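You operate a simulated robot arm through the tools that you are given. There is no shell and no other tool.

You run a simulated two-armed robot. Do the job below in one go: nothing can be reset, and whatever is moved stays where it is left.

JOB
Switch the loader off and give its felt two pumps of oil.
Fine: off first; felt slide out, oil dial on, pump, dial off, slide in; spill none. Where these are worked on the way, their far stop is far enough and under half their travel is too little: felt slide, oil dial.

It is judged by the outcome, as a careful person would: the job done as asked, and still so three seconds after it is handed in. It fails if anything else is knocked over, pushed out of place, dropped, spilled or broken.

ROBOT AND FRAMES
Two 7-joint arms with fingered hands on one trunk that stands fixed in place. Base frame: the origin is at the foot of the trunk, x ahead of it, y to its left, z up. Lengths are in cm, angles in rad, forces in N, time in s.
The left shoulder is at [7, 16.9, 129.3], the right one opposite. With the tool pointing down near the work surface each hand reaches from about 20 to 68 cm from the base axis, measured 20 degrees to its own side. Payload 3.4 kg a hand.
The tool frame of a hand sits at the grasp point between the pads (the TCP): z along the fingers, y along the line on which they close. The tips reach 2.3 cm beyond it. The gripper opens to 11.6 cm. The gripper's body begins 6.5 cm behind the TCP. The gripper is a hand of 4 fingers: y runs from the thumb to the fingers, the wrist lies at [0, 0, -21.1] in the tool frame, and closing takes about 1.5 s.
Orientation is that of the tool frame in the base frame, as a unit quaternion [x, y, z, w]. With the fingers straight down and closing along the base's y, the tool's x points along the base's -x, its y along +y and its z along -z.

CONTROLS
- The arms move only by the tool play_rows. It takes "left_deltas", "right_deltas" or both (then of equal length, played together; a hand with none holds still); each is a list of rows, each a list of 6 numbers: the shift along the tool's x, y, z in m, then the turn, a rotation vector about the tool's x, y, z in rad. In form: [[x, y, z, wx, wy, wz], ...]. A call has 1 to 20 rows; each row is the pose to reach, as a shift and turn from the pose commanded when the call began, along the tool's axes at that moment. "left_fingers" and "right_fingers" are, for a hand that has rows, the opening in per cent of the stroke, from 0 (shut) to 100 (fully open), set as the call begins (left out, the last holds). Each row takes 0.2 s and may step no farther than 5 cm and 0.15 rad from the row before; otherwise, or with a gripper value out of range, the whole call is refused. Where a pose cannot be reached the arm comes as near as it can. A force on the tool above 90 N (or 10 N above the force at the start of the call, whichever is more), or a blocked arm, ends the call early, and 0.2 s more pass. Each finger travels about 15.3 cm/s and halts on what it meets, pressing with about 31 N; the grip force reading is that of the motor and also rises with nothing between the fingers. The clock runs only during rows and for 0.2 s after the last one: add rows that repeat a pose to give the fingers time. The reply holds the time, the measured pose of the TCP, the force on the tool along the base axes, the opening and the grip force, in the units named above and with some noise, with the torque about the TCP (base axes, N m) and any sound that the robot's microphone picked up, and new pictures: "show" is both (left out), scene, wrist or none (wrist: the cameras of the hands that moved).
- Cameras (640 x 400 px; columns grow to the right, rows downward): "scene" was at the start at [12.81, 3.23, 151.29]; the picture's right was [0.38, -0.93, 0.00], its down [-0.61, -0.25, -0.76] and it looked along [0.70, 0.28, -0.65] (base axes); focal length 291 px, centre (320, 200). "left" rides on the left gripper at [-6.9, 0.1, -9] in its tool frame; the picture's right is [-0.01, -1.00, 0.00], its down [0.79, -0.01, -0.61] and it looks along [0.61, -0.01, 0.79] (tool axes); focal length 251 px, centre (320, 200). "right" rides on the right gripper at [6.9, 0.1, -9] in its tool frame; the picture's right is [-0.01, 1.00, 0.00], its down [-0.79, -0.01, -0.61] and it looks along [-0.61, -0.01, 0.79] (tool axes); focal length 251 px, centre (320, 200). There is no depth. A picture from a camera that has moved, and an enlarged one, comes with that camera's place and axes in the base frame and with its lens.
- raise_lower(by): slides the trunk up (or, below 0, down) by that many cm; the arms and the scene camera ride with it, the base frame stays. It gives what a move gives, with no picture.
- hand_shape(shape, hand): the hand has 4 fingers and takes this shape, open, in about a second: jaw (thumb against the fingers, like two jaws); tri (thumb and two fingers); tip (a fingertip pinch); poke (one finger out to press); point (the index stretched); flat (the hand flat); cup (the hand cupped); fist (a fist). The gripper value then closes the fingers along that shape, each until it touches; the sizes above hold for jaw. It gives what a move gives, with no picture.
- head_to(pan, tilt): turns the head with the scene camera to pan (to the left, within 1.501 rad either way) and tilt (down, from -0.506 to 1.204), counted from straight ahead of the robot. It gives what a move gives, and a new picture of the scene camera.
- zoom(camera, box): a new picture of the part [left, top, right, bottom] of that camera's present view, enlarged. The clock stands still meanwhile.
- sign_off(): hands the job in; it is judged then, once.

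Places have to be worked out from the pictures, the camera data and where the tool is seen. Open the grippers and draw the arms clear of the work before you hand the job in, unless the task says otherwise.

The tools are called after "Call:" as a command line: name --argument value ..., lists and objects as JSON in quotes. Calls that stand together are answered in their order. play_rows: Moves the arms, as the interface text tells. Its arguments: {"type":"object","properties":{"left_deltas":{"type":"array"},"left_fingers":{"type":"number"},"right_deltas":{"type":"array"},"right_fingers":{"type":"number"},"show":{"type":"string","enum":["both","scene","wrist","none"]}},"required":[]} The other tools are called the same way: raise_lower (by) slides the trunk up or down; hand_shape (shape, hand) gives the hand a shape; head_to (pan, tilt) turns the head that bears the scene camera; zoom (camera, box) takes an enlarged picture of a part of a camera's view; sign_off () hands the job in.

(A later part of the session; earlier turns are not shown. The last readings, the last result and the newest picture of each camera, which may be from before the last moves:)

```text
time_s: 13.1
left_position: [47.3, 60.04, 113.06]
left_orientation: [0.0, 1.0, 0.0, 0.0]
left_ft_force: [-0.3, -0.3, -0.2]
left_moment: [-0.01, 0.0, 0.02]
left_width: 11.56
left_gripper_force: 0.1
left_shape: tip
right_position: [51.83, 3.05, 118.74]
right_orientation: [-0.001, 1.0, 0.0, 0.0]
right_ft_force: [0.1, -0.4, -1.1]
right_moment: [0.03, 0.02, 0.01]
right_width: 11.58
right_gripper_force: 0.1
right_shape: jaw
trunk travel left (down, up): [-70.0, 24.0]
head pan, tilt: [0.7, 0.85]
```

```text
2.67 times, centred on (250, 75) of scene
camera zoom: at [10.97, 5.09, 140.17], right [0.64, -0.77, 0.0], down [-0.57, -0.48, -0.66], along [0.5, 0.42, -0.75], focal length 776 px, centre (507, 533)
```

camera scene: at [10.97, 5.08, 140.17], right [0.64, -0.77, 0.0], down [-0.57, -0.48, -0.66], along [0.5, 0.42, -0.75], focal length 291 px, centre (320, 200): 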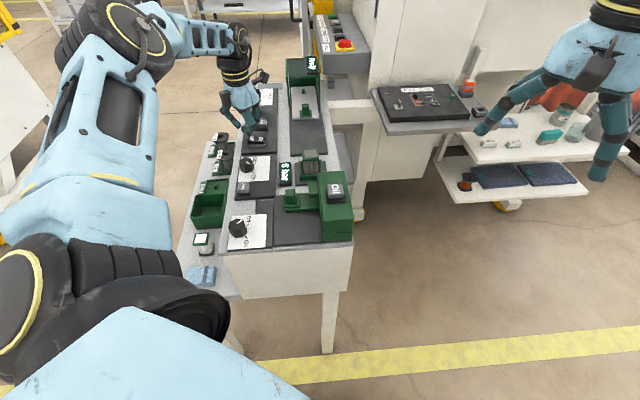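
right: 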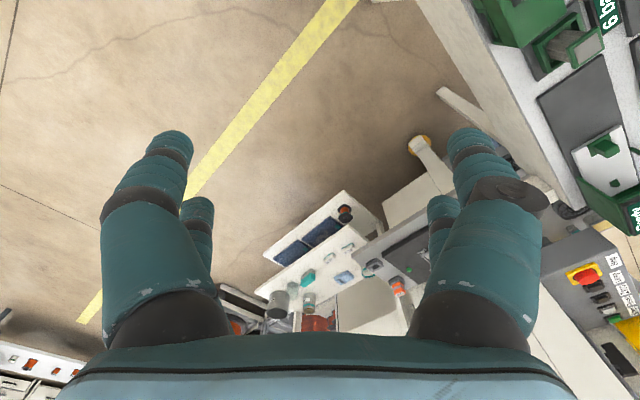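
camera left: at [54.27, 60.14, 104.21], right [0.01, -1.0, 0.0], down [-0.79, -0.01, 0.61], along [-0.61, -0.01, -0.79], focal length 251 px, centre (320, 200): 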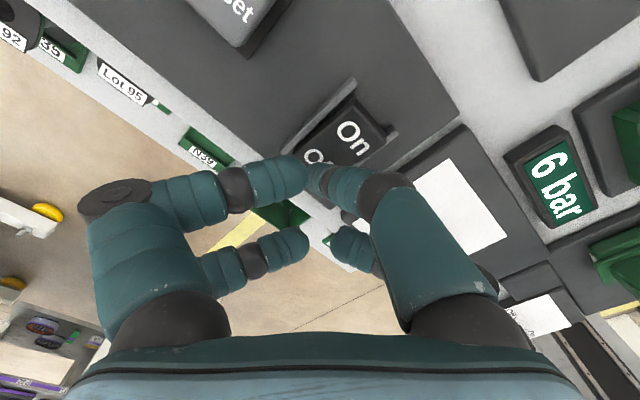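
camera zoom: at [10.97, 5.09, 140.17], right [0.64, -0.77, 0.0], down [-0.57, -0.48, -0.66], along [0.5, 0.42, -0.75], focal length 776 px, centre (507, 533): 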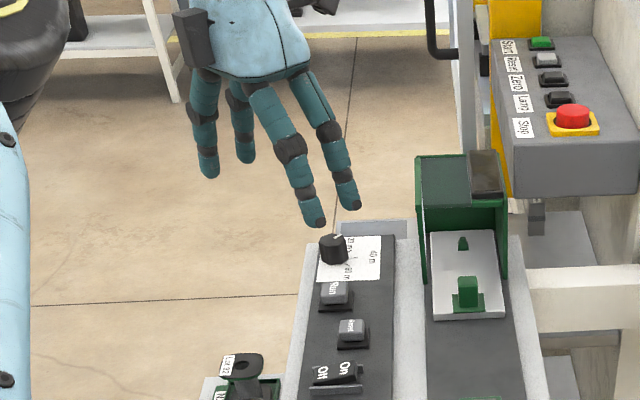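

Both fingers pairs are spread about 3–4 cm along tool x. I'll carry the hand over the felt slide's knob (about 39.3, 37.0, top at 95), turning it so it closes along the console's length, with the fingers partly closed.

Call:
play_rows --left_deltas '[[0.01, -0.03, 0.0, 0, 0, 0.1], [0.023, -0.066, 0.0, 0, 0, 0.22], [0.035, -0.1, 0.0, 0, 0, 0.34], [0.047, -0.135, 0.0, 0, 0, 0.46], [0.058, -0.168, 0.01, 0, 0, 0.58], [0.07, -0.2, 0.02, 0, 0, 0.7], [0.0805, -0.231, 0.03, 0, 0, 0.794], [0.0805, -0.231, 0.03, 0, 0, 0.794]]' --left_fingers 45 --show "both"

Call:
zoom --camera "scene" --box '[220, 80, 380, 240]'

```text
time_s: 14.9
left_position: [39.23, 37.01, 110.11]
left_orientation: [0.387, 0.922, 0.0, 0.0]
left_ft_force: [-0.4, -0.2, 0.7]
left_moment: [0.0, 0.03, 0.01]
left_width: 5.29
left_gripper_force: 0.1
left_shape: tip
right_position: [51.76, 2.89, 118.67]
right_orientation: [0.0, 1.0, 0.0, 0.0]
right_ft_force: [0.3, -0.1, -0.1]
right_moment: [0.02, -0.01, 0.01]
right_width: 11.59
right_gripper_force: 0.1
right_shape: jaw
trunk travel left (down, up): [-70.0, 24.0]
head pan, tilt: [0.7, 0.85]
camera scene: at [10.98, 5.11, 140.17], right [0.64, -0.77, 0.0], down [-0.57, -0.48, -0.66], along [0.5, 0.42, -0.75], focal length 291 px, centre (320, 200)
camera left: at [44.02, 32.06, 119.12], right [-0.71, -0.71, 0.0], down [-0.56, 0.56, 0.61], along [-0.43, 0.43, -0.79], focal length 251 px, centre (320, 200)
```

scene: 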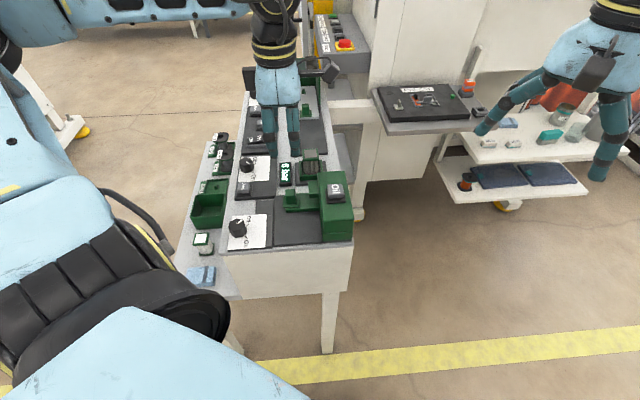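
left: 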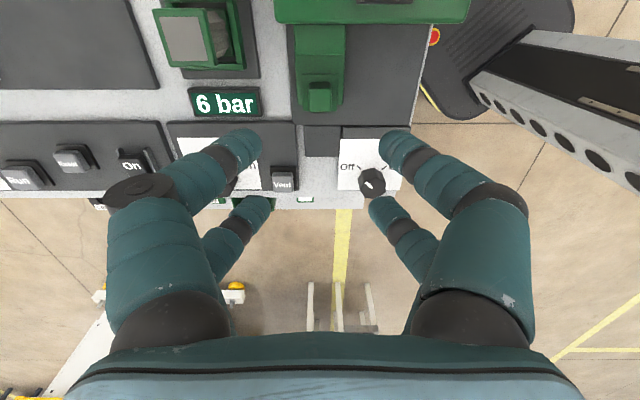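

```text
2.50 times, centred on (300, 160) of scene
camera zoom: at [10.98, 5.11, 140.17], right [0.64, -0.77, 0.0], down [-0.57, -0.48, -0.66], along [0.5, 0.42, -0.75], focal length 727 px, centre (370, 300)
```

zoom: 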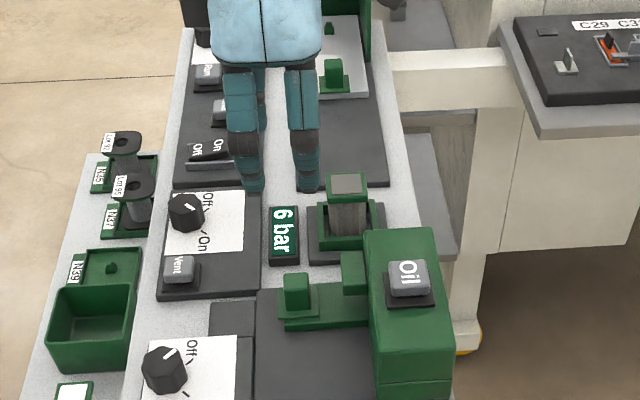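

The wrist view is now aligned with the console: the small dark plate lies exactly in line with the bar toward the operator side, confirming the slide direction, and the knob lies straight under the TCP. I'll zoom in for its dimensions.

Call:
zoom --camera "left" --box '[270, 0, 430, 200]'

Call:
zoom --camera "left" --box '[285, 60, 365, 120]'

Call:
zoom --camera "scene" --box '[270, 160, 360, 250]'

```text
2.00 times, centred on (350, 100) of left
camera zoom: at [44.02, 32.06, 119.12], right [-0.71, -0.71, 0.0], down [-0.56, 0.56, 0.61], along [-0.43, 0.43, -0.79], focal length 503 px, centre (260, 400)
```

zoom: 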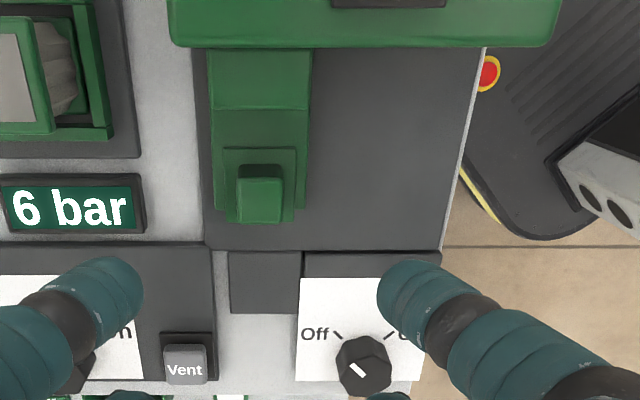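

```text
6.67 times, centred on (325, 90) of left
camera zoom: at [44.02, 32.06, 119.12], right [-0.71, -0.71, 0.0], down [-0.56, 0.56, 0.61], along [-0.43, 0.43, -0.79], focal length 1676 px, centre (287, 933)
```

zoom: 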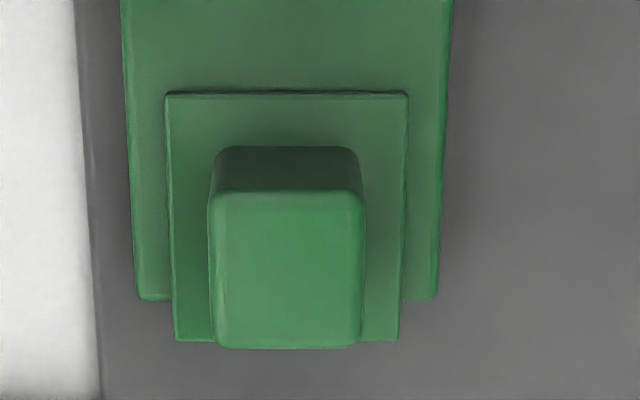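

```text
4.44 times, centred on (315, 205) of scene
camera zoom: at [10.98, 5.11, 140.17], right [0.64, -0.77, 0.0], down [-0.57, -0.48, -0.66], along [0.5, 0.42, -0.75], focal length 1293 px, centre (342, 178)
```

zoom: 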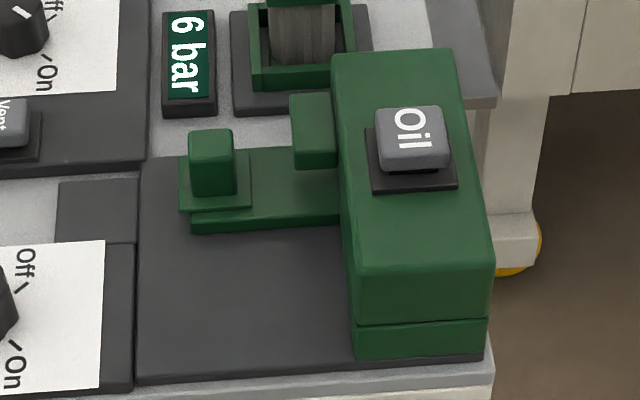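

The knob is a block about 2.1 cm square, top at z≈95, sitting on a wider base plate. Since the finger pairs sit about ±1.8 cm along tool x, I'll shift 1.8 cm toward the operator so the camera-side pair lines up with the knob, and descend to just above it.

Call:
play_rows --left_deltas '[[0.018, 0, 0.03, 0, 0, 0], [0.018, 0, 0.06, 0, 0, 0], [0.018, 0, 0.09, 0, 0, 0], [0.018, 0, 0.11, 0, 0, 0], [0.018, 0, 0.11, 0, 0, 0]]' --show "both"

Call:
zoom --camera "left" --box '[220, 60, 420, 220]'

Call:
zoom --camera "scene" --box '[250, 130, 360, 240]'

```text
time_s: 16.1
left_position: [38.03, 38.49, 99.17]
left_orientation: [0.387, 0.922, 0.0, 0.0]
left_ft_force: [-0.9, -0.9, -0.4]
left_moment: [0.01, 0.05, -0.02]
left_width: 5.28
left_gripper_force: 0.2
left_shape: tip
right_position: [51.91, 3.04, 118.75]
right_orientation: [0.0, 1.0, -0.001, 0.001]
right_ft_force: [0.4, 0.1, -0.2]
right_moment: [0.04, -0.03, 0.03]
right_width: 11.58
right_gripper_force: 0.0
right_shape: jaw
trunk travel left (down, up): [-70.0, 24.0]
head pan, tilt: [0.7, 0.85]
camera scene: at [10.97, 5.05, 140.17], right [0.64, -0.77, 0.0], down [-0.57, -0.48, -0.66], along [0.5, 0.43, -0.75], focal length 291 px, centre (320, 200)
camera left: at [42.99, 33.55, 108.24], right [-0.71, -0.71, 0.0], down [-0.56, 0.56, 0.61], along [-0.43, 0.43, -0.79], focal length 251 px, centre (320, 200)
```

scene: 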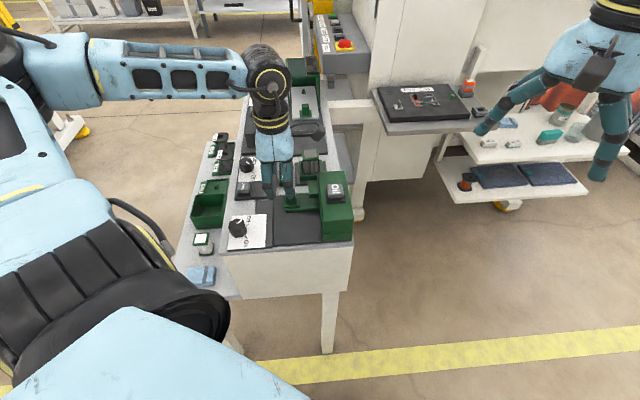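
left: 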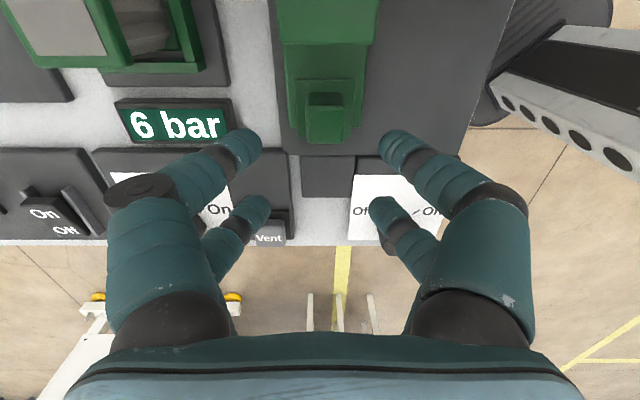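

```text
2.50 times, centred on (320, 140) of left
camera zoom: at [42.99, 33.55, 108.24], right [-0.71, -0.71, 0.0], down [-0.56, 0.56, 0.61], along [-0.43, 0.43, -0.79], focal length 629 px, centre (320, 350)
```

zoom: 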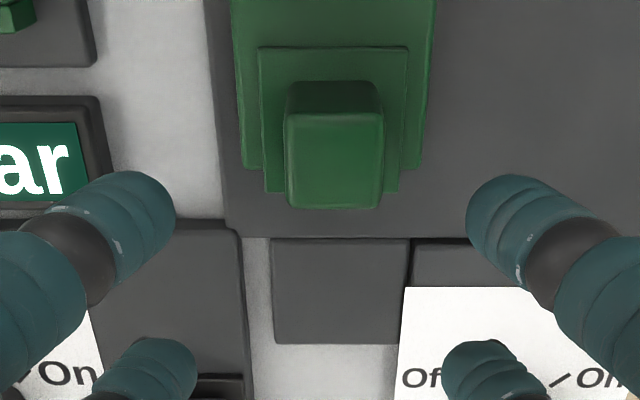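

```text
3.64 times, centred on (305, 185) of scene
camera zoom: at [10.97, 5.05, 140.17], right [0.64, -0.77, 0.0], down [-0.57, -0.48, -0.66], along [0.5, 0.43, -0.75], focal length 1058 px, centre (374, 254)
```

zoom: 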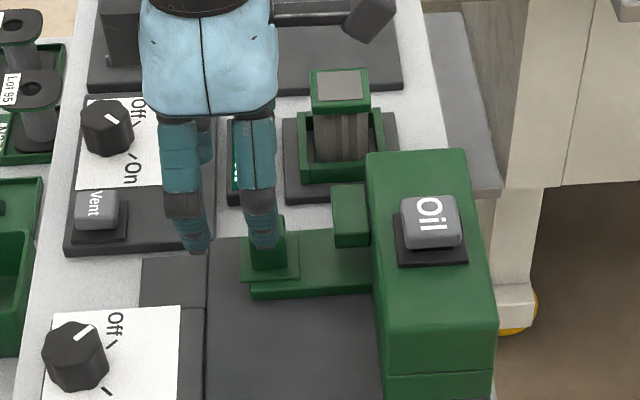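

The knob lies within 0.1 cm of the camera-side finger pair along x and 0.3 cm off in y. I'll correct that, descend so the fingertips straddle the knob, staying above its base plate.

Call:
play_rows --left_deltas '[[0.0, -0.003, 0.01, 0, 0, 0], [0.0, -0.003, 0.022, 0, 0, 0], [0.0, -0.003, 0.034, 0, 0, 0], [0.0, -0.003, 0.034, 0, 0, 0]]' --show "wrist"

Call:
zoom --camera "scene" --box '[260, 150, 340, 230]'

Call:
zoom --camera "left" --box '[220, 60, 420, 220]'

```text
time_s: 17.1
left_position: [37.65, 38.36, 95.77]
left_orientation: [0.387, 0.922, 0.0, 0.0]
left_ft_force: [0.1, 0.2, -0.1]
left_moment: [0.0, -0.02, -0.03]
left_width: 5.24
left_gripper_force: 0.0
left_shape: tip
right_position: [51.78, 2.89, 118.68]
right_orientation: [0.0, 1.0, 0.0, 0.001]
right_ft_force: [0.3, -0.4, -0.5]
right_moment: [0.01, -0.02, -0.02]
right_width: 11.63
right_gripper_force: 0.1
right_shape: jaw
trunk travel left (down, up): [-70.0, 24.0]
head pan, tilt: [0.7, 0.85]
camera left: at [42.57, 33.5, 104.84], right [-0.71, -0.71, 0.0], down [-0.56, 0.56, 0.61], along [-0.43, 0.43, -0.8], focal length 251 px, centre (320, 200)
```

left: 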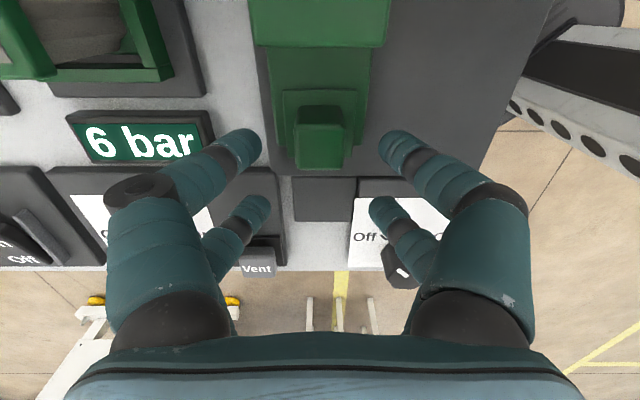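

```text
5.00 times, centred on (300, 190) of scene
camera zoom: at [10.95, 5.07, 140.18], right [0.64, -0.77, 0.0], down [-0.57, -0.48, -0.66], along [0.5, 0.42, -0.75], focal length 1454 px, centre (420, 250)
```

zoom: 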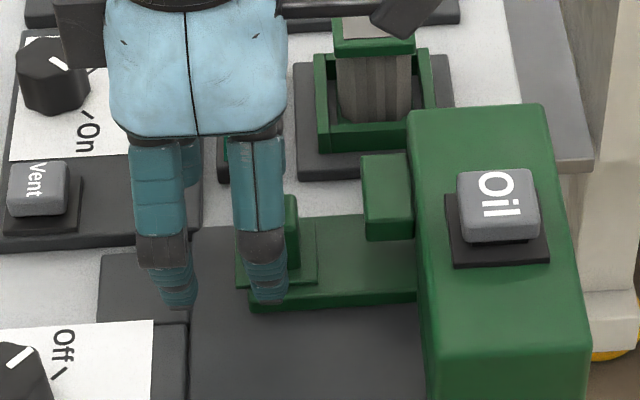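

```text
2.50 times, centred on (320, 140) of left
camera zoom: at [42.57, 33.5, 104.84], right [-0.71, -0.71, 0.0], down [-0.56, 0.56, 0.61], along [-0.43, 0.43, -0.8], focal length 629 px, centre (320, 350)
```

zoom: 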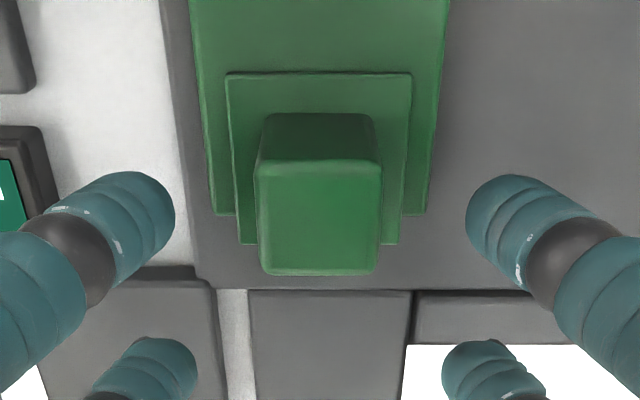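

The fingertips straddle the knob on both sides with clear space around. I'll close the fingers on it and hold for the closing time.

Call:
play_rows --left_deltas '[[0, 0, 0, 0, 0, 0], [0, 0, 0, 0, 0, 0], [0, 0, 0, 0, 0, 0], [0, 0, 0, 0, 0, 0], [0, 0, 0, 0, 0, 0], [0, 0, 0, 0, 0, 0], [0, 0, 0, 0, 0, 0], [0, 0, 0, 0, 0, 0]]' --left_fingers 8 --show "wrist"

Call:
zoom --camera "left" --box '[220, 60, 420, 220]'

Call:
zoom --camera "scene" --box '[260, 150, 340, 230]'

```text
time_s: 18.9
left_position: [37.7, 38.39, 95.66]
left_orientation: [0.386, 0.922, 0.0, 0.0]
left_ft_force: [-0.8, -0.7, -2.7]
left_moment: [0.03, 0.05, 0.03]
left_width: 0.58
left_gripper_force: 31.0
left_shape: tip
right_position: [51.79, 2.89, 118.69]
right_orientation: [0.0, 1.0, 0.0, 0.0]
right_ft_force: [0.7, -0.1, 0.4]
right_moment: [-0.02, 0.0, 0.0]
right_width: 11.59
right_gripper_force: 0.1
right_shape: jaw
trunk travel left (down, up): [-70.0, 24.0]
head pan, tilt: [0.7, 0.85]
camera left: at [42.59, 33.51, 104.83], right [-0.71, -0.71, 0.0], down [-0.56, 0.56, 0.61], along [-0.43, 0.43, -0.79], focal length 251 px, centre (320, 200)
```

left: 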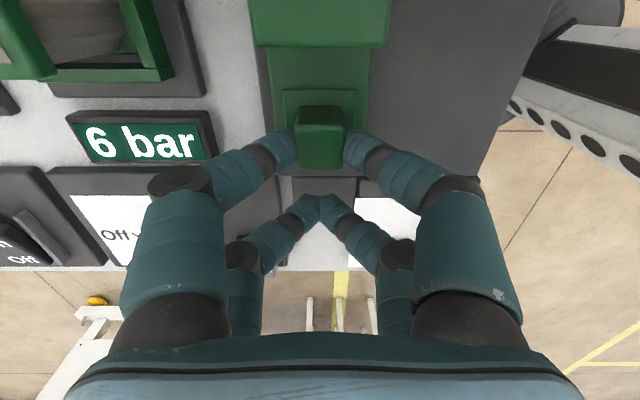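

```text
2.50 times, centred on (320, 140) of left
camera zoom: at [42.59, 33.51, 104.83], right [-0.71, -0.71, 0.0], down [-0.56, 0.56, 0.61], along [-0.43, 0.43, -0.79], focal length 629 px, centre (320, 350)
```

zoom: 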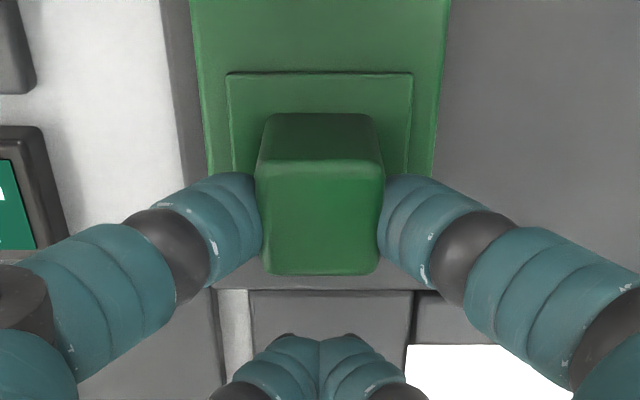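

```text
5.00 times, centred on (300, 190) of scene
camera zoom: at [10.99, 5.09, 140.17], right [0.64, -0.77, 0.0], down [-0.57, -0.48, -0.66], along [0.5, 0.42, -0.75], focal length 1454 px, centre (420, 250)
```

zoom: 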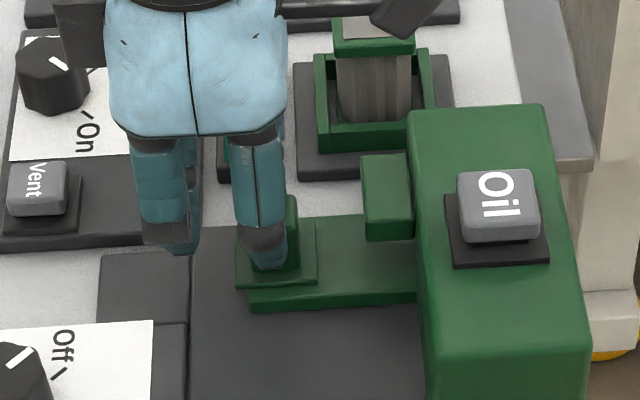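

The camera-side pair grips the knob firmly (31 N). I'll pull it 2 cm toward the operator side (tool +x) slowly and check whether the bar follows.

Call:
play_rows --left_deltas '[[0.004, 0, 0, 0, 0, 0], [0.009, 0, 0, 0, 0, 0], [0.014, 0, 0, 0, 0, 0], [0.02, 0, 0, 0, 0, 0], [0.02, 0, 0, 0, 0, 0]]' --show "wrist"

Call:
zoom --camera "scene" --box '[260, 150, 340, 230]'

```text
time_s: 20.1
left_position: [36.24, 39.66, 95.7]
left_orientation: [0.386, 0.922, 0.0, 0.0]
left_ft_force: [2.1, 1.8, -2.5]
left_moment: [0.01, 0.01, 0.07]
left_width: 0.58
left_gripper_force: 30.8
left_shape: tip
right_position: [51.82, 2.99, 118.65]
right_orientation: [0.0, 1.0, 0.0, -0.001]
right_ft_force: [-0.3, -0.8, 0.0]
right_moment: [0.02, -0.01, -0.01]
right_width: 11.57
right_gripper_force: 0.1
right_shape: jaw
trunk travel left (down, up): [-70.0, 24.0]
head pan, tilt: [0.7, 0.85]
camera left: at [41.21, 34.84, 104.83], right [-0.71, -0.71, 0.0], down [-0.56, 0.56, 0.61], along [-0.43, 0.43, -0.79], focal length 251 px, centre (320, 200)
```

left: 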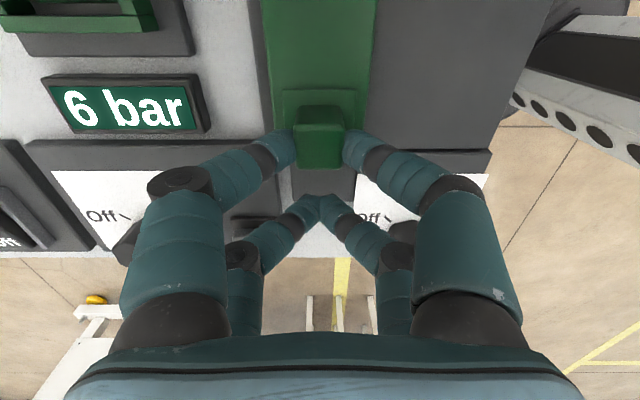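

```text
5.00 times, centred on (300, 190) of scene
camera zoom: at [11.07, 5.15, 140.16], right [0.64, -0.77, 0.0], down [-0.58, -0.48, -0.66], along [0.5, 0.42, -0.75], focal length 1454 px, centre (420, 250)
```

zoom: 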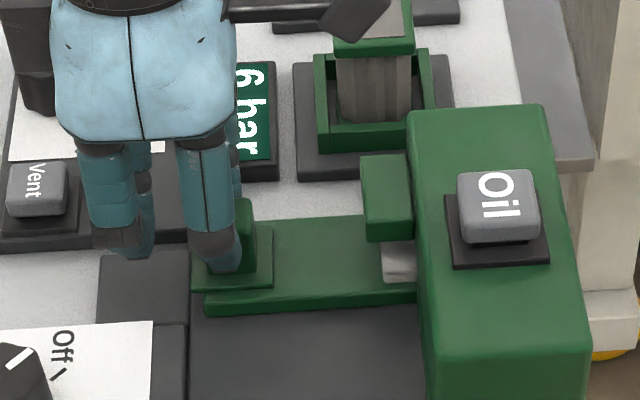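

The bar follows and white felt has begun to emerge under the spout, so this is the right slide and direction. I'll pull another 2.5 cm and watch the force for the end stop.

Call:
play_rows --left_deltas '[[0.005, 0, 0, 0, 0, 0], [0.01, 0, 0, 0, 0, 0], [0.015, 0, 0, 0, 0, 0], [0.02, 0, 0, 0, 0, 0], [0.025, 0, 0, 0, 0, 0], [0.025, 0, 0, 0, 0, 0]]' --show "wrist"

Call:
zoom --camera "scene" --box '[260, 150, 340, 230]'

```text
time_s: 21.5
left_position: [34.67, 41.38, 95.62]
left_orientation: [0.387, 0.922, -0.001, 0.0]
left_ft_force: [3.5, 2.6, 6.0]
left_moment: [0.04, -0.14, 0.12]
left_width: 0.6
left_gripper_force: 31.3
left_shape: tip
right_position: [51.86, 2.83, 118.73]
right_orientation: [0.0, 1.0, -0.001, 0.0]
right_ft_force: [-0.4, -0.4, -0.1]
right_moment: [-0.01, 0.02, -0.02]
right_width: 11.58
right_gripper_force: 0.0
right_shape: jaw
trunk travel left (down, up): [-70.0, 24.0]
head pan, tilt: [0.7, 0.85]
camera left: at [39.58, 36.43, 104.78], right [-0.71, -0.71, 0.0], down [-0.56, 0.56, 0.61], along [-0.43, 0.43, -0.79], focal length 251 px, centre (320, 200)
```

left: 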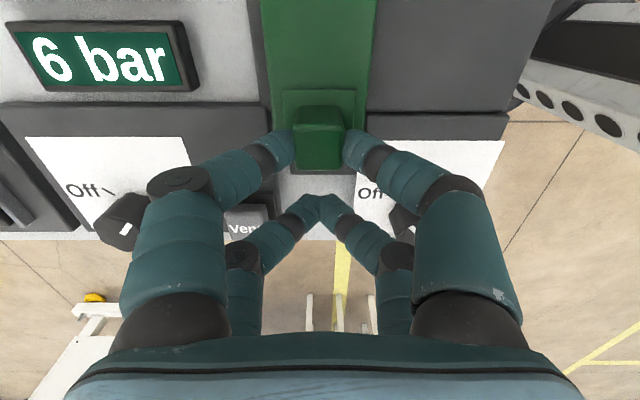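

```text
5.00 times, centred on (300, 190) of scene
camera zoom: at [11.01, 5.07, 140.18], right [0.64, -0.77, 0.0], down [-0.58, -0.48, -0.66], along [0.5, 0.42, -0.75], focal length 1454 px, centre (420, 250)
```

zoom: 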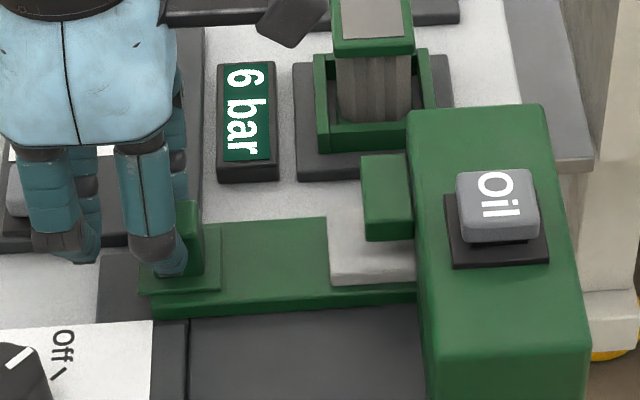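

About 4.4 cm out, no end-stop force yet and the felt is half beneath the spout. I'll continue up to 1.6 cm in small steps to find the far stop.

Call:
play_rows --left_deltas '[[0.004, 0, 0, 0, 0, 0], [0.008, 0, 0, 0, 0, 0], [0.012, 0, 0, 0, 0, 0], [0.016, 0, 0, 0, 0, 0], [0.016, 0, 0, 0, 0, 0]]' --show "wrist"

Call:
zoom --camera "scene" --box '[260, 150, 340, 230]'

```text
time_s: 22.7
left_position: [33.57, 42.42, 95.77]
left_orientation: [0.387, 0.922, -0.001, 0.0]
left_ft_force: [2.2, 1.0, -1.5]
left_moment: [-0.01, -0.03, 0.03]
left_width: 0.61
left_gripper_force: 30.9
left_shape: tip
right_position: [51.83, 2.95, 118.68]
right_orientation: [0.0, 1.0, 0.0, 0.0]
right_ft_force: [0.1, -0.4, 0.3]
right_moment: [0.0, 0.01, -0.03]
right_width: 11.6
right_gripper_force: 0.1
right_shape: jaw
trunk travel left (down, up): [-70.0, 24.0]
head pan, tilt: [0.7, 0.85]
camera left: at [38.5, 37.55, 104.81], right [-0.71, -0.71, 0.0], down [-0.56, 0.56, 0.61], along [-0.43, 0.43, -0.79], focal length 251 px, centre (320, 200)
```

left: 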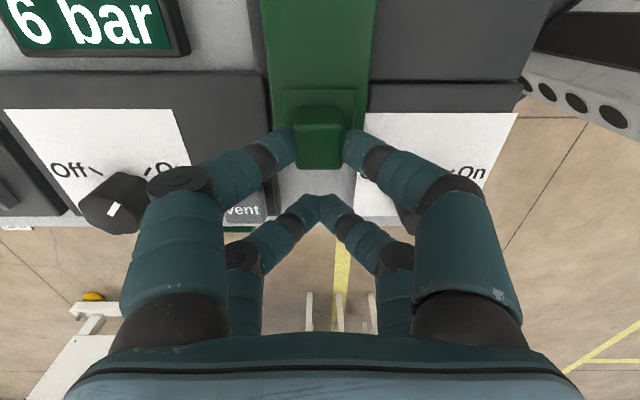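

```text
5.00 times, centred on (300, 190) of scene
camera zoom: at [11.02, 5.1, 140.16], right [0.64, -0.77, 0.0], down [-0.58, -0.48, -0.66], along [0.5, 0.42, -0.75], focal length 1454 px, centre (420, 250)
```

zoom: 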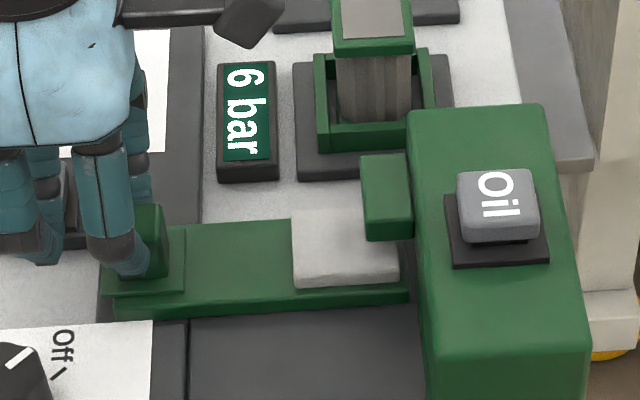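

The slide is about 6 cm out, with the felt pad under and in front of the spout and the knob base level with the end of its track plate. I'll nudge 0.4 cm further to test whether this is the far stop.

Call:
play_rows --left_deltas '[[0.002, 0, 0, 0, 0, 0], [0.004, 0, 0, 0, 0, 0], [0.004, 0, 0, 0, 0, 0]]' --show "wrist"

Call:
zoom --camera "scene" --box '[260, 150, 340, 230]'

```text
time_s: 23.5
left_position: [33.26, 42.69, 95.69]
left_orientation: [0.387, 0.922, 0.001, -0.001]
left_ft_force: [2.5, 0.2, -1.0]
left_moment: [0.08, -0.02, 0.05]
left_width: 0.61
left_gripper_force: 30.9
left_shape: tip
right_position: [51.85, 3.03, 118.59]
right_orientation: [0.0, 1.0, 0.0, 0.0]
right_ft_force: [-0.1, 0.5, -0.1]
right_moment: [0.01, 0.02, -0.01]
right_width: 11.57
right_gripper_force: 0.0
right_shape: jaw
trunk travel left (down, up): [-70.0, 24.0]
head pan, tilt: [0.7, 0.85]
camera left: at [38.16, 37.87, 104.81], right [-0.71, -0.71, 0.0], down [-0.56, 0.56, 0.61], along [-0.43, 0.43, -0.79], focal length 251 px, centre (320, 200)
```

left: 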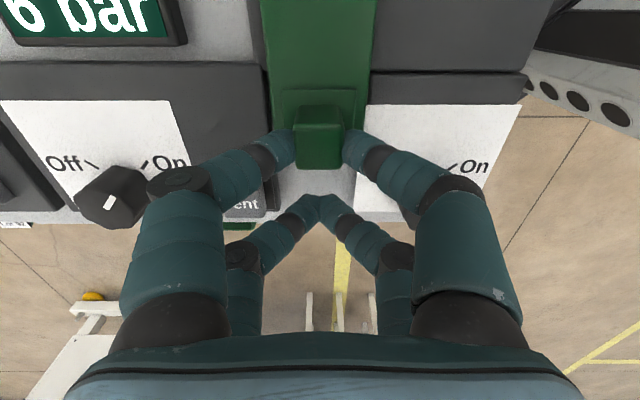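

```text
5.00 times, centred on (300, 190) of scene
camera zoom: at [11.05, 5.11, 140.17], right [0.64, -0.77, 0.0], down [-0.58, -0.48, -0.66], along [0.5, 0.42, -0.75], focal length 1454 px, centre (420, 250)
```

zoom: 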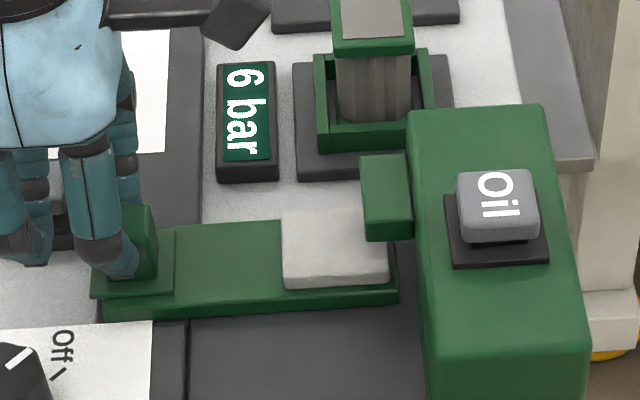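

The slide still moved freely without resistance, so the far stop is further on. Since the far stop is stated to be far enough, I'll continue in small steps until I feel it.

Call:
play_rows --left_deltas '[[0.002, 0, 0, 0, 0, 0], [0.004, 0, 0, 0, 0, 0], [0.006, 0, 0, 0, 0, 0], [0.006, 0, 0, 0, 0, 0]]' --show "wrist"

Call:
zoom --camera "scene" --box '[260, 150, 340, 230]'

```text
time_s: 24.5
left_position: [33.19, 42.91, 95.76]
left_orientation: [0.387, 0.922, 0.0, -0.001]
left_ft_force: [15.8, -17.8, -7.4]
left_moment: [-0.12, -0.18, -0.18]
left_width: 0.63
left_gripper_force: 30.8
left_shape: tip
right_position: [52.18, 2.64, 118.61]
right_orientation: [0.0, 1.0, 0.001, -0.001]
right_ft_force: [0.0, 0.4, -0.1]
right_moment: [-0.01, 0.0, 0.02]
right_width: 11.58
right_gripper_force: 0.0
right_shape: jaw
trunk travel left (down, up): [-70.0, 24.0]
head pan, tilt: [0.7, 0.85]
camera left: at [38.07, 37.99, 104.84], right [-0.71, -0.71, 0.0], down [-0.56, 0.56, 0.61], along [-0.43, 0.43, -0.79], focal length 251 px, centre (320, 200)
```

left: 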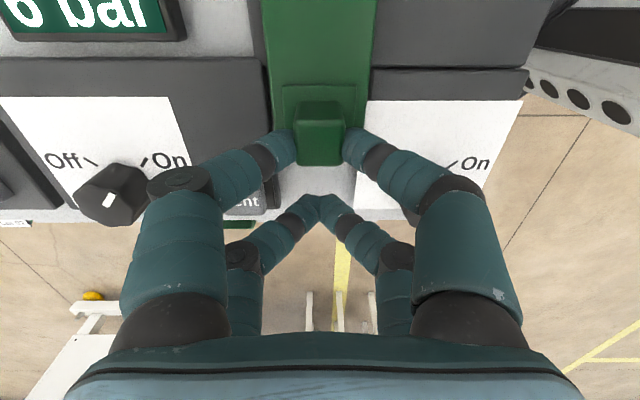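

```text
5.00 times, centred on (300, 190) of scene
camera zoom: at [11.49, 4.71, 140.13], right [0.64, -0.77, 0.0], down [-0.58, -0.48, -0.66], along [0.5, 0.43, -0.75], focal length 1454 px, centre (420, 250)
```

zoom: 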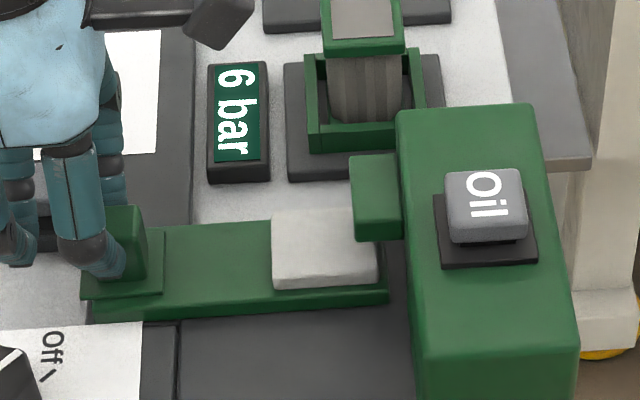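

The force rose to about 24 N along the track, so this is the far stop. I'll relax the pull by 0.5 cm, open the fingers just enough to release the knob (keeping clear of the Vent button), and then lift straight up.

Call:
play_rows --left_deltas '[[-0.003, 0, 0, 0, 0, 0], [-0.005, 0, 0, 0, 0, 0], [-0.005, 0, 0, 0, 0, 0]]' --show "none"

Call:
play_rows --left_deltas '[[0, 0, 0, 0, 0, 0], [0, 0, 0, 0, 0, 0], [0, 0, 0, 0, 0, 0], [0, 0, 0, 0, 0, 0]]' --left_fingers 23 --show "wrist"

Call:
zoom --camera "left" --box '[200, 80, 440, 260]'

```text
time_s: 25.3
left_position: [33.17, 42.85, 95.83]
left_orientation: [0.386, 0.923, 0.0, -0.002]
left_ft_force: [6.1, -5.2, -3.8]
left_moment: [0.01, -0.08, -0.03]
left_width: 0.58
left_gripper_force: 30.5
left_shape: tip
right_position: [52.06, 2.95, 118.6]
right_orientation: [0.0, 1.0, -0.001, -0.001]
right_ft_force: [0.6, -0.3, -0.3]
right_moment: [-0.02, -0.01, 0.0]
right_width: 11.6
right_gripper_force: 0.1
right_shape: jaw
trunk travel left (down, up): [-70.0, 24.0]
head pan, tilt: [0.7, 0.85]
```

```text
time_s: 26.3
left_position: [33.09, 42.75, 95.78]
left_orientation: [0.386, 0.923, 0.0, 0.0]
left_ft_force: [0.3, 0.3, -0.5]
left_moment: [-0.03, -0.01, -0.01]
left_width: 2.66
left_gripper_force: 0.2
left_shape: tip
right_position: [51.8, 2.98, 118.78]
right_orientation: [0.001, 1.0, 0.0, 0.0]
right_ft_force: [-0.5, 0.8, -0.5]
right_moment: [0.02, -0.03, -0.01]
right_width: 11.59
right_gripper_force: 0.0
right_shape: jaw
trunk travel left (down, up): [-70.0, 24.0]
head pan, tilt: [0.7, 0.85]
camera left: at [38.05, 37.9, 104.86], right [-0.71, -0.71, 0.0], down [-0.56, 0.56, 0.61], along [-0.43, 0.43, -0.79], focal length 251 px, centre (320, 200)
```

left: 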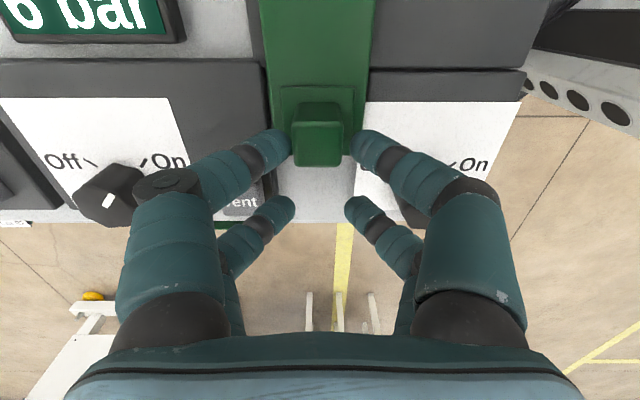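

```text
2.22 times, centred on (320, 170) of left
camera zoom: at [38.05, 37.9, 104.86], right [-0.71, -0.71, 0.0], down [-0.56, 0.56, 0.61], along [-0.43, 0.43, -0.79], focal length 559 px, centre (320, 267)
```

zoom: 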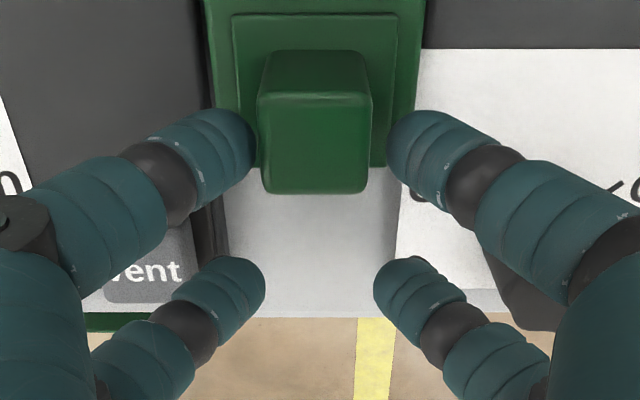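

The knob is released with no contact force. I'll lift straight up about 9 cm.

Call:
play_rows --left_deltas '[[0, -0.0005, -0.01, 0, 0, 0], [0, -0.0005, -0.025, 0, 0, 0], [0, -0.0005, -0.05, 0, 0, 0], [0, -0.0005, -0.08, 0, 0, 0], [0, -0.0005, -0.1, 0, 0, 0], [0, -0.0005, -0.1, 0, 0, 0]]' --show "both"

Call:
zoom --camera "left" --box '[260, 60, 440, 240]'

Call:
zoom --camera "scene" --box '[220, 150, 360, 260]'

```text
time_s: 27.7
left_position: [33.0, 42.75, 105.91]
left_orientation: [0.387, 0.922, -0.001, 0.0]
left_ft_force: [1.1, -0.4, -0.9]
left_moment: [-0.01, 0.01, -0.02]
left_width: 2.65
left_gripper_force: 0.1
left_shape: tip
right_position: [51.9, 3.03, 118.65]
right_orientation: [-0.001, 1.0, 0.0, 0.001]
right_ft_force: [-0.2, -0.5, -0.3]
right_moment: [0.02, 0.0, 0.0]
right_width: 11.59
right_gripper_force: 0.1
right_shape: jaw
trunk travel left (down, up): [-70.0, 24.0]
head pan, tilt: [0.7, 0.85]
camera scene: at [10.98, 5.09, 140.17], right [0.64, -0.77, 0.0], down [-0.57, -0.48, -0.66], along [0.5, 0.42, -0.75], focal length 291 px, centre (320, 200)
camera left: at [37.92, 37.85, 114.88], right [-0.71, -0.71, 0.0], down [-0.56, 0.56, 0.61], along [-0.43, 0.43, -0.79], focal length 251 px, centre (320, 200)
```

scene: 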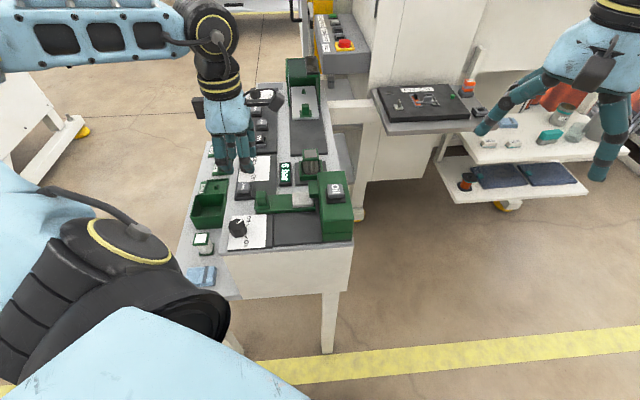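
left: 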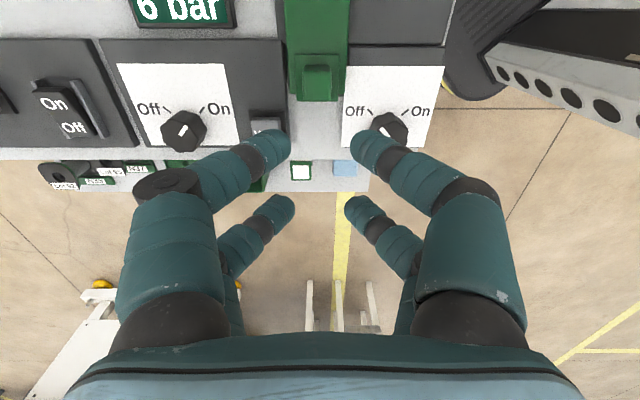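

```text
2.22 times, centred on (350, 150) of left
camera zoom: at [37.92, 37.85, 114.88], right [-0.71, -0.71, 0.0], down [-0.56, 0.56, 0.61], along [-0.43, 0.43, -0.79], focal length 559 px, centre (253, 311)
```

zoom: 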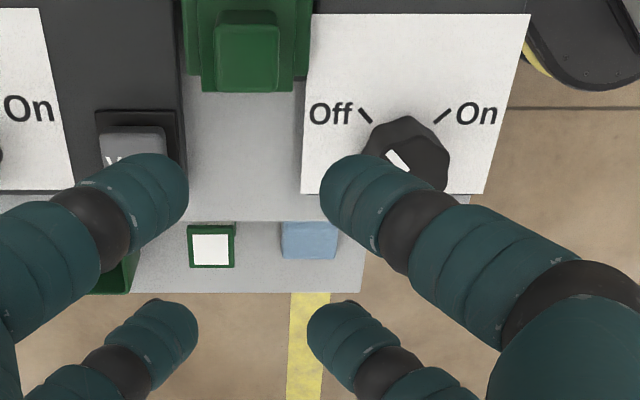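

```text
3.64 times, centred on (290, 205) of scene
camera zoom: at [10.98, 5.09, 140.17], right [0.64, -0.77, 0.0], down [-0.57, -0.48, -0.66], along [0.5, 0.42, -0.75], focal length 1058 px, centre (429, 182)
```

zoom: 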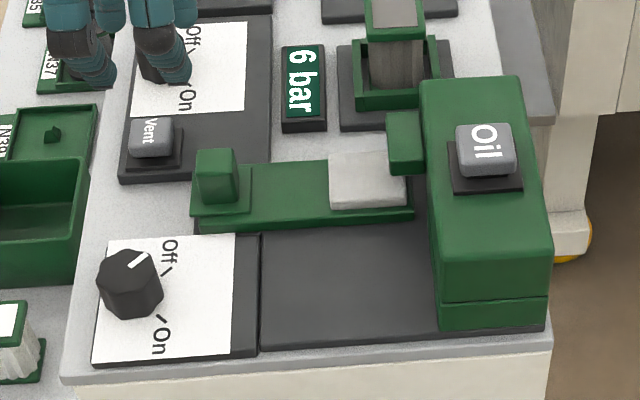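

The slide stays out and the oil dial still points to Off; I judge its axis at about (27.0, 39.8), top near z 93.8, with On about 100° clockwise (seen from above). I'll move above it and pre-turn the hand the other way so there is room to turn it through.

Call:
play_rows --left_deltas '[[0.003, -0.008, 0.0, 0, 0, -0.15], [0.006, -0.016, 0.0, 0, 0, -0.3], [0.009, -0.025, 0.0, 0, 0, -0.45], [0.012, -0.034, 0.0, 0, 0, -0.6], [0.015, -0.043, 0.01, 0, 0, -0.75], [0.018, -0.052, 0.02, 0, 0, -0.9], [0.02, -0.06, 0.03, 0, 0, -1.05], [0.0209, -0.0635, 0.04, 0, 0, -1.194], [0.0209, -0.0635, 0.04, 0, 0, -1.194]]' --left_fingers 45 --show "both"

Call:
zoom --camera "left" --box '[220, 60, 420, 240]'

Call:
zoom --camera "scene" --box '[180, 150, 340, 270]'

```text
time_s: 29.7
left_position: [26.96, 39.78, 101.74]
left_orientation: [-0.199, 0.98, 0.0, 0.0]
left_ft_force: [0.3, -0.6, 0.1]
left_moment: [0.01, -0.03, -0.01]
left_width: 5.2
left_gripper_force: 0.1
left_shape: tip
right_position: [51.81, 2.92, 118.65]
right_orientation: [0.0, 1.0, 0.001, 0.0]
right_ft_force: [0.1, -0.1, -0.1]
right_moment: [0.01, 0.0, -0.02]
right_width: 11.59
right_gripper_force: 0.1
right_shape: jaw
trunk travel left (down, up): [-70.0, 24.0]
head pan, tilt: [0.7, 0.85]
camera scene: at [10.96, 5.08, 140.17], right [0.64, -0.77, 0.0], down [-0.57, -0.48, -0.66], along [0.5, 0.42, -0.75], focal length 291 px, centre (320, 200)
camera left: at [33.38, 42.54, 110.81], right [0.4, -0.92, 0.0], down [-0.73, -0.32, 0.61], along [-0.56, -0.24, -0.79], focal length 251 px, centre (320, 200)
```

scene: 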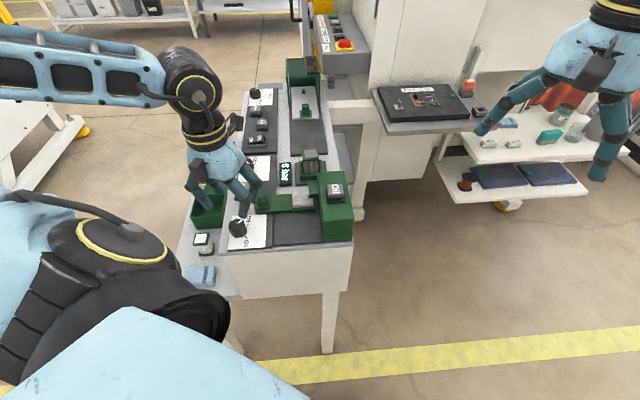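
left: 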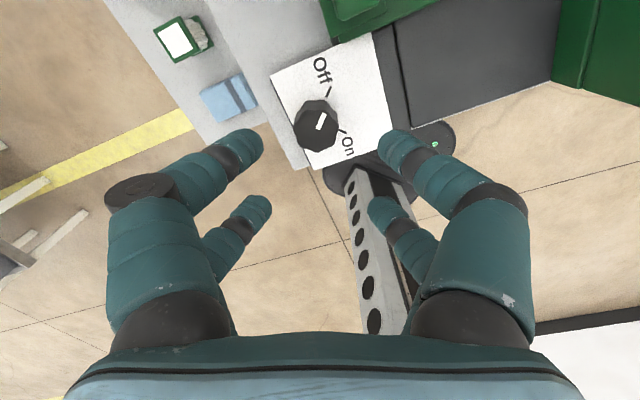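

```text
2.22 times, centred on (320, 150) of left
camera zoom: at [33.38, 42.54, 110.81], right [0.4, -0.92, 0.0], down [-0.73, -0.32, 0.61], along [-0.56, -0.24, -0.79], focal length 559 px, centre (320, 311)
```

zoom: 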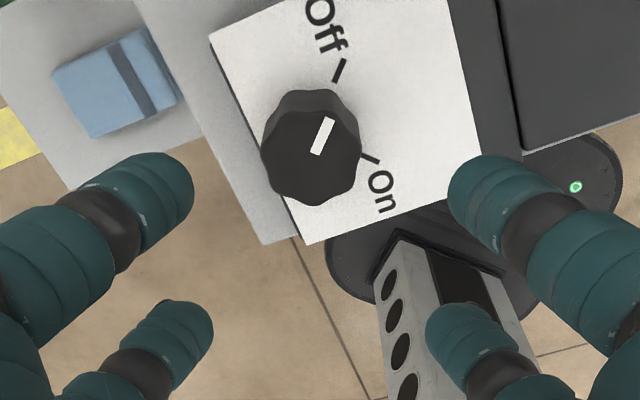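

```text
3.33 times, centred on (260, 210) of scene
camera zoom: at [10.96, 5.08, 140.17], right [0.64, -0.77, 0.0], down [-0.57, -0.48, -0.66], along [0.5, 0.42, -0.75], focal length 970 px, centre (520, 167)
```

zoom: 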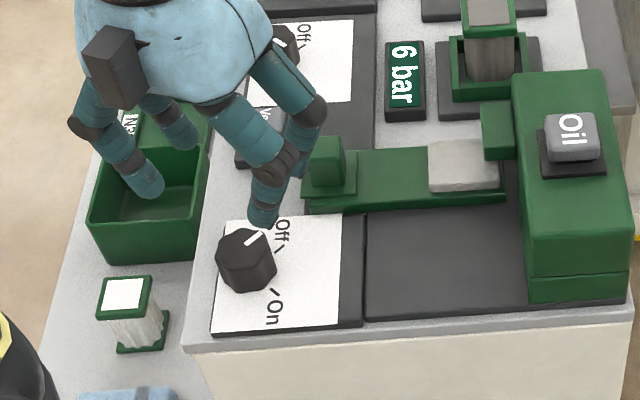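

The dial is clearly visible, about 0.2–0.3 cm off the tool axis. I'll correct that and descend until the fingertips are just above its top to confirm centring.

Call:
play_rows --left_deltas '[[0.002, 0.003, 0.02, 0, 0, 0], [0.002, 0.003, 0.04, 0, 0, 0], [0.002, 0.003, 0.052, 0, 0, 0], [0.002, 0.003, 0.052, 0, 0, 0]]' --left_fingers 45 --show "wrist"

Call:
zoom --camera "left" --box '[220, 80, 420, 260]'

Call:
zoom --camera "scene" --box '[200, 180, 290, 260]'

```text
time_s: 30.7
left_position: [26.75, 40.14, 96.62]
left_orientation: [-0.198, 0.98, 0.0, 0.001]
left_ft_force: [0.0, -0.3, 0.1]
left_moment: [0.01, 0.0, 0.01]
left_width: 5.2
left_gripper_force: 0.0
left_shape: tip
right_position: [51.77, 2.93, 118.67]
right_orientation: [0.0, 1.0, 0.0, 0.0]
right_ft_force: [0.4, 0.1, 0.3]
right_moment: [-0.02, -0.01, 0.0]
right_width: 11.6
right_gripper_force: 0.0
right_shape: jaw
trunk travel left (down, up): [-70.0, 24.0]
head pan, tilt: [0.7, 0.85]
camera left: at [33.08, 42.78, 105.67], right [0.4, -0.92, 0.0], down [-0.73, -0.32, 0.61], along [-0.56, -0.24, -0.79], focal length 251 px, centre (320, 200)
```

left: 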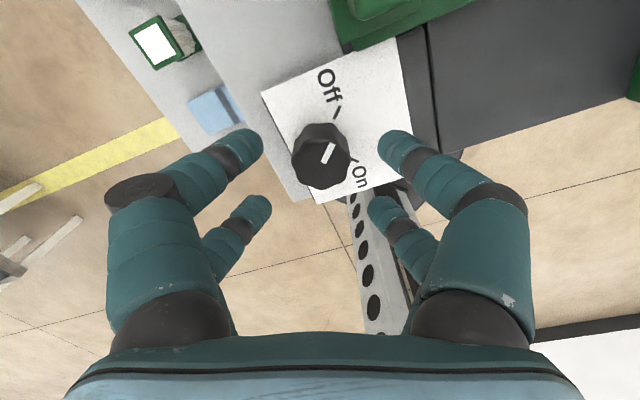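

```text
2.22 times, centred on (320, 170) of left
camera zoom: at [33.08, 42.78, 105.67], right [0.4, -0.92, 0.0], down [-0.73, -0.32, 0.61], along [-0.56, -0.24, -0.79], focal length 559 px, centre (320, 267)
```

zoom: 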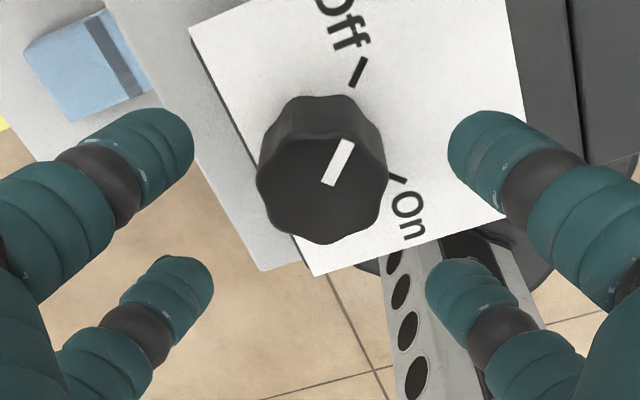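

```text
5.00 times, centred on (245, 220) of scene
camera zoom: at [10.95, 5.07, 140.18], right [0.64, -0.77, 0.0], down [-0.57, -0.48, -0.66], along [0.5, 0.42, -0.75], focal length 1454 px, centre (695, 100)
```

zoom: 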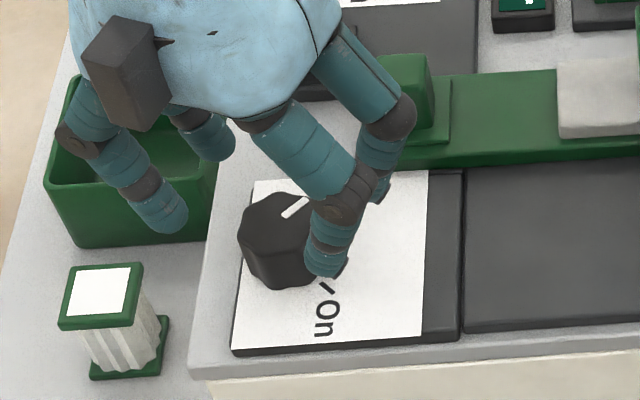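

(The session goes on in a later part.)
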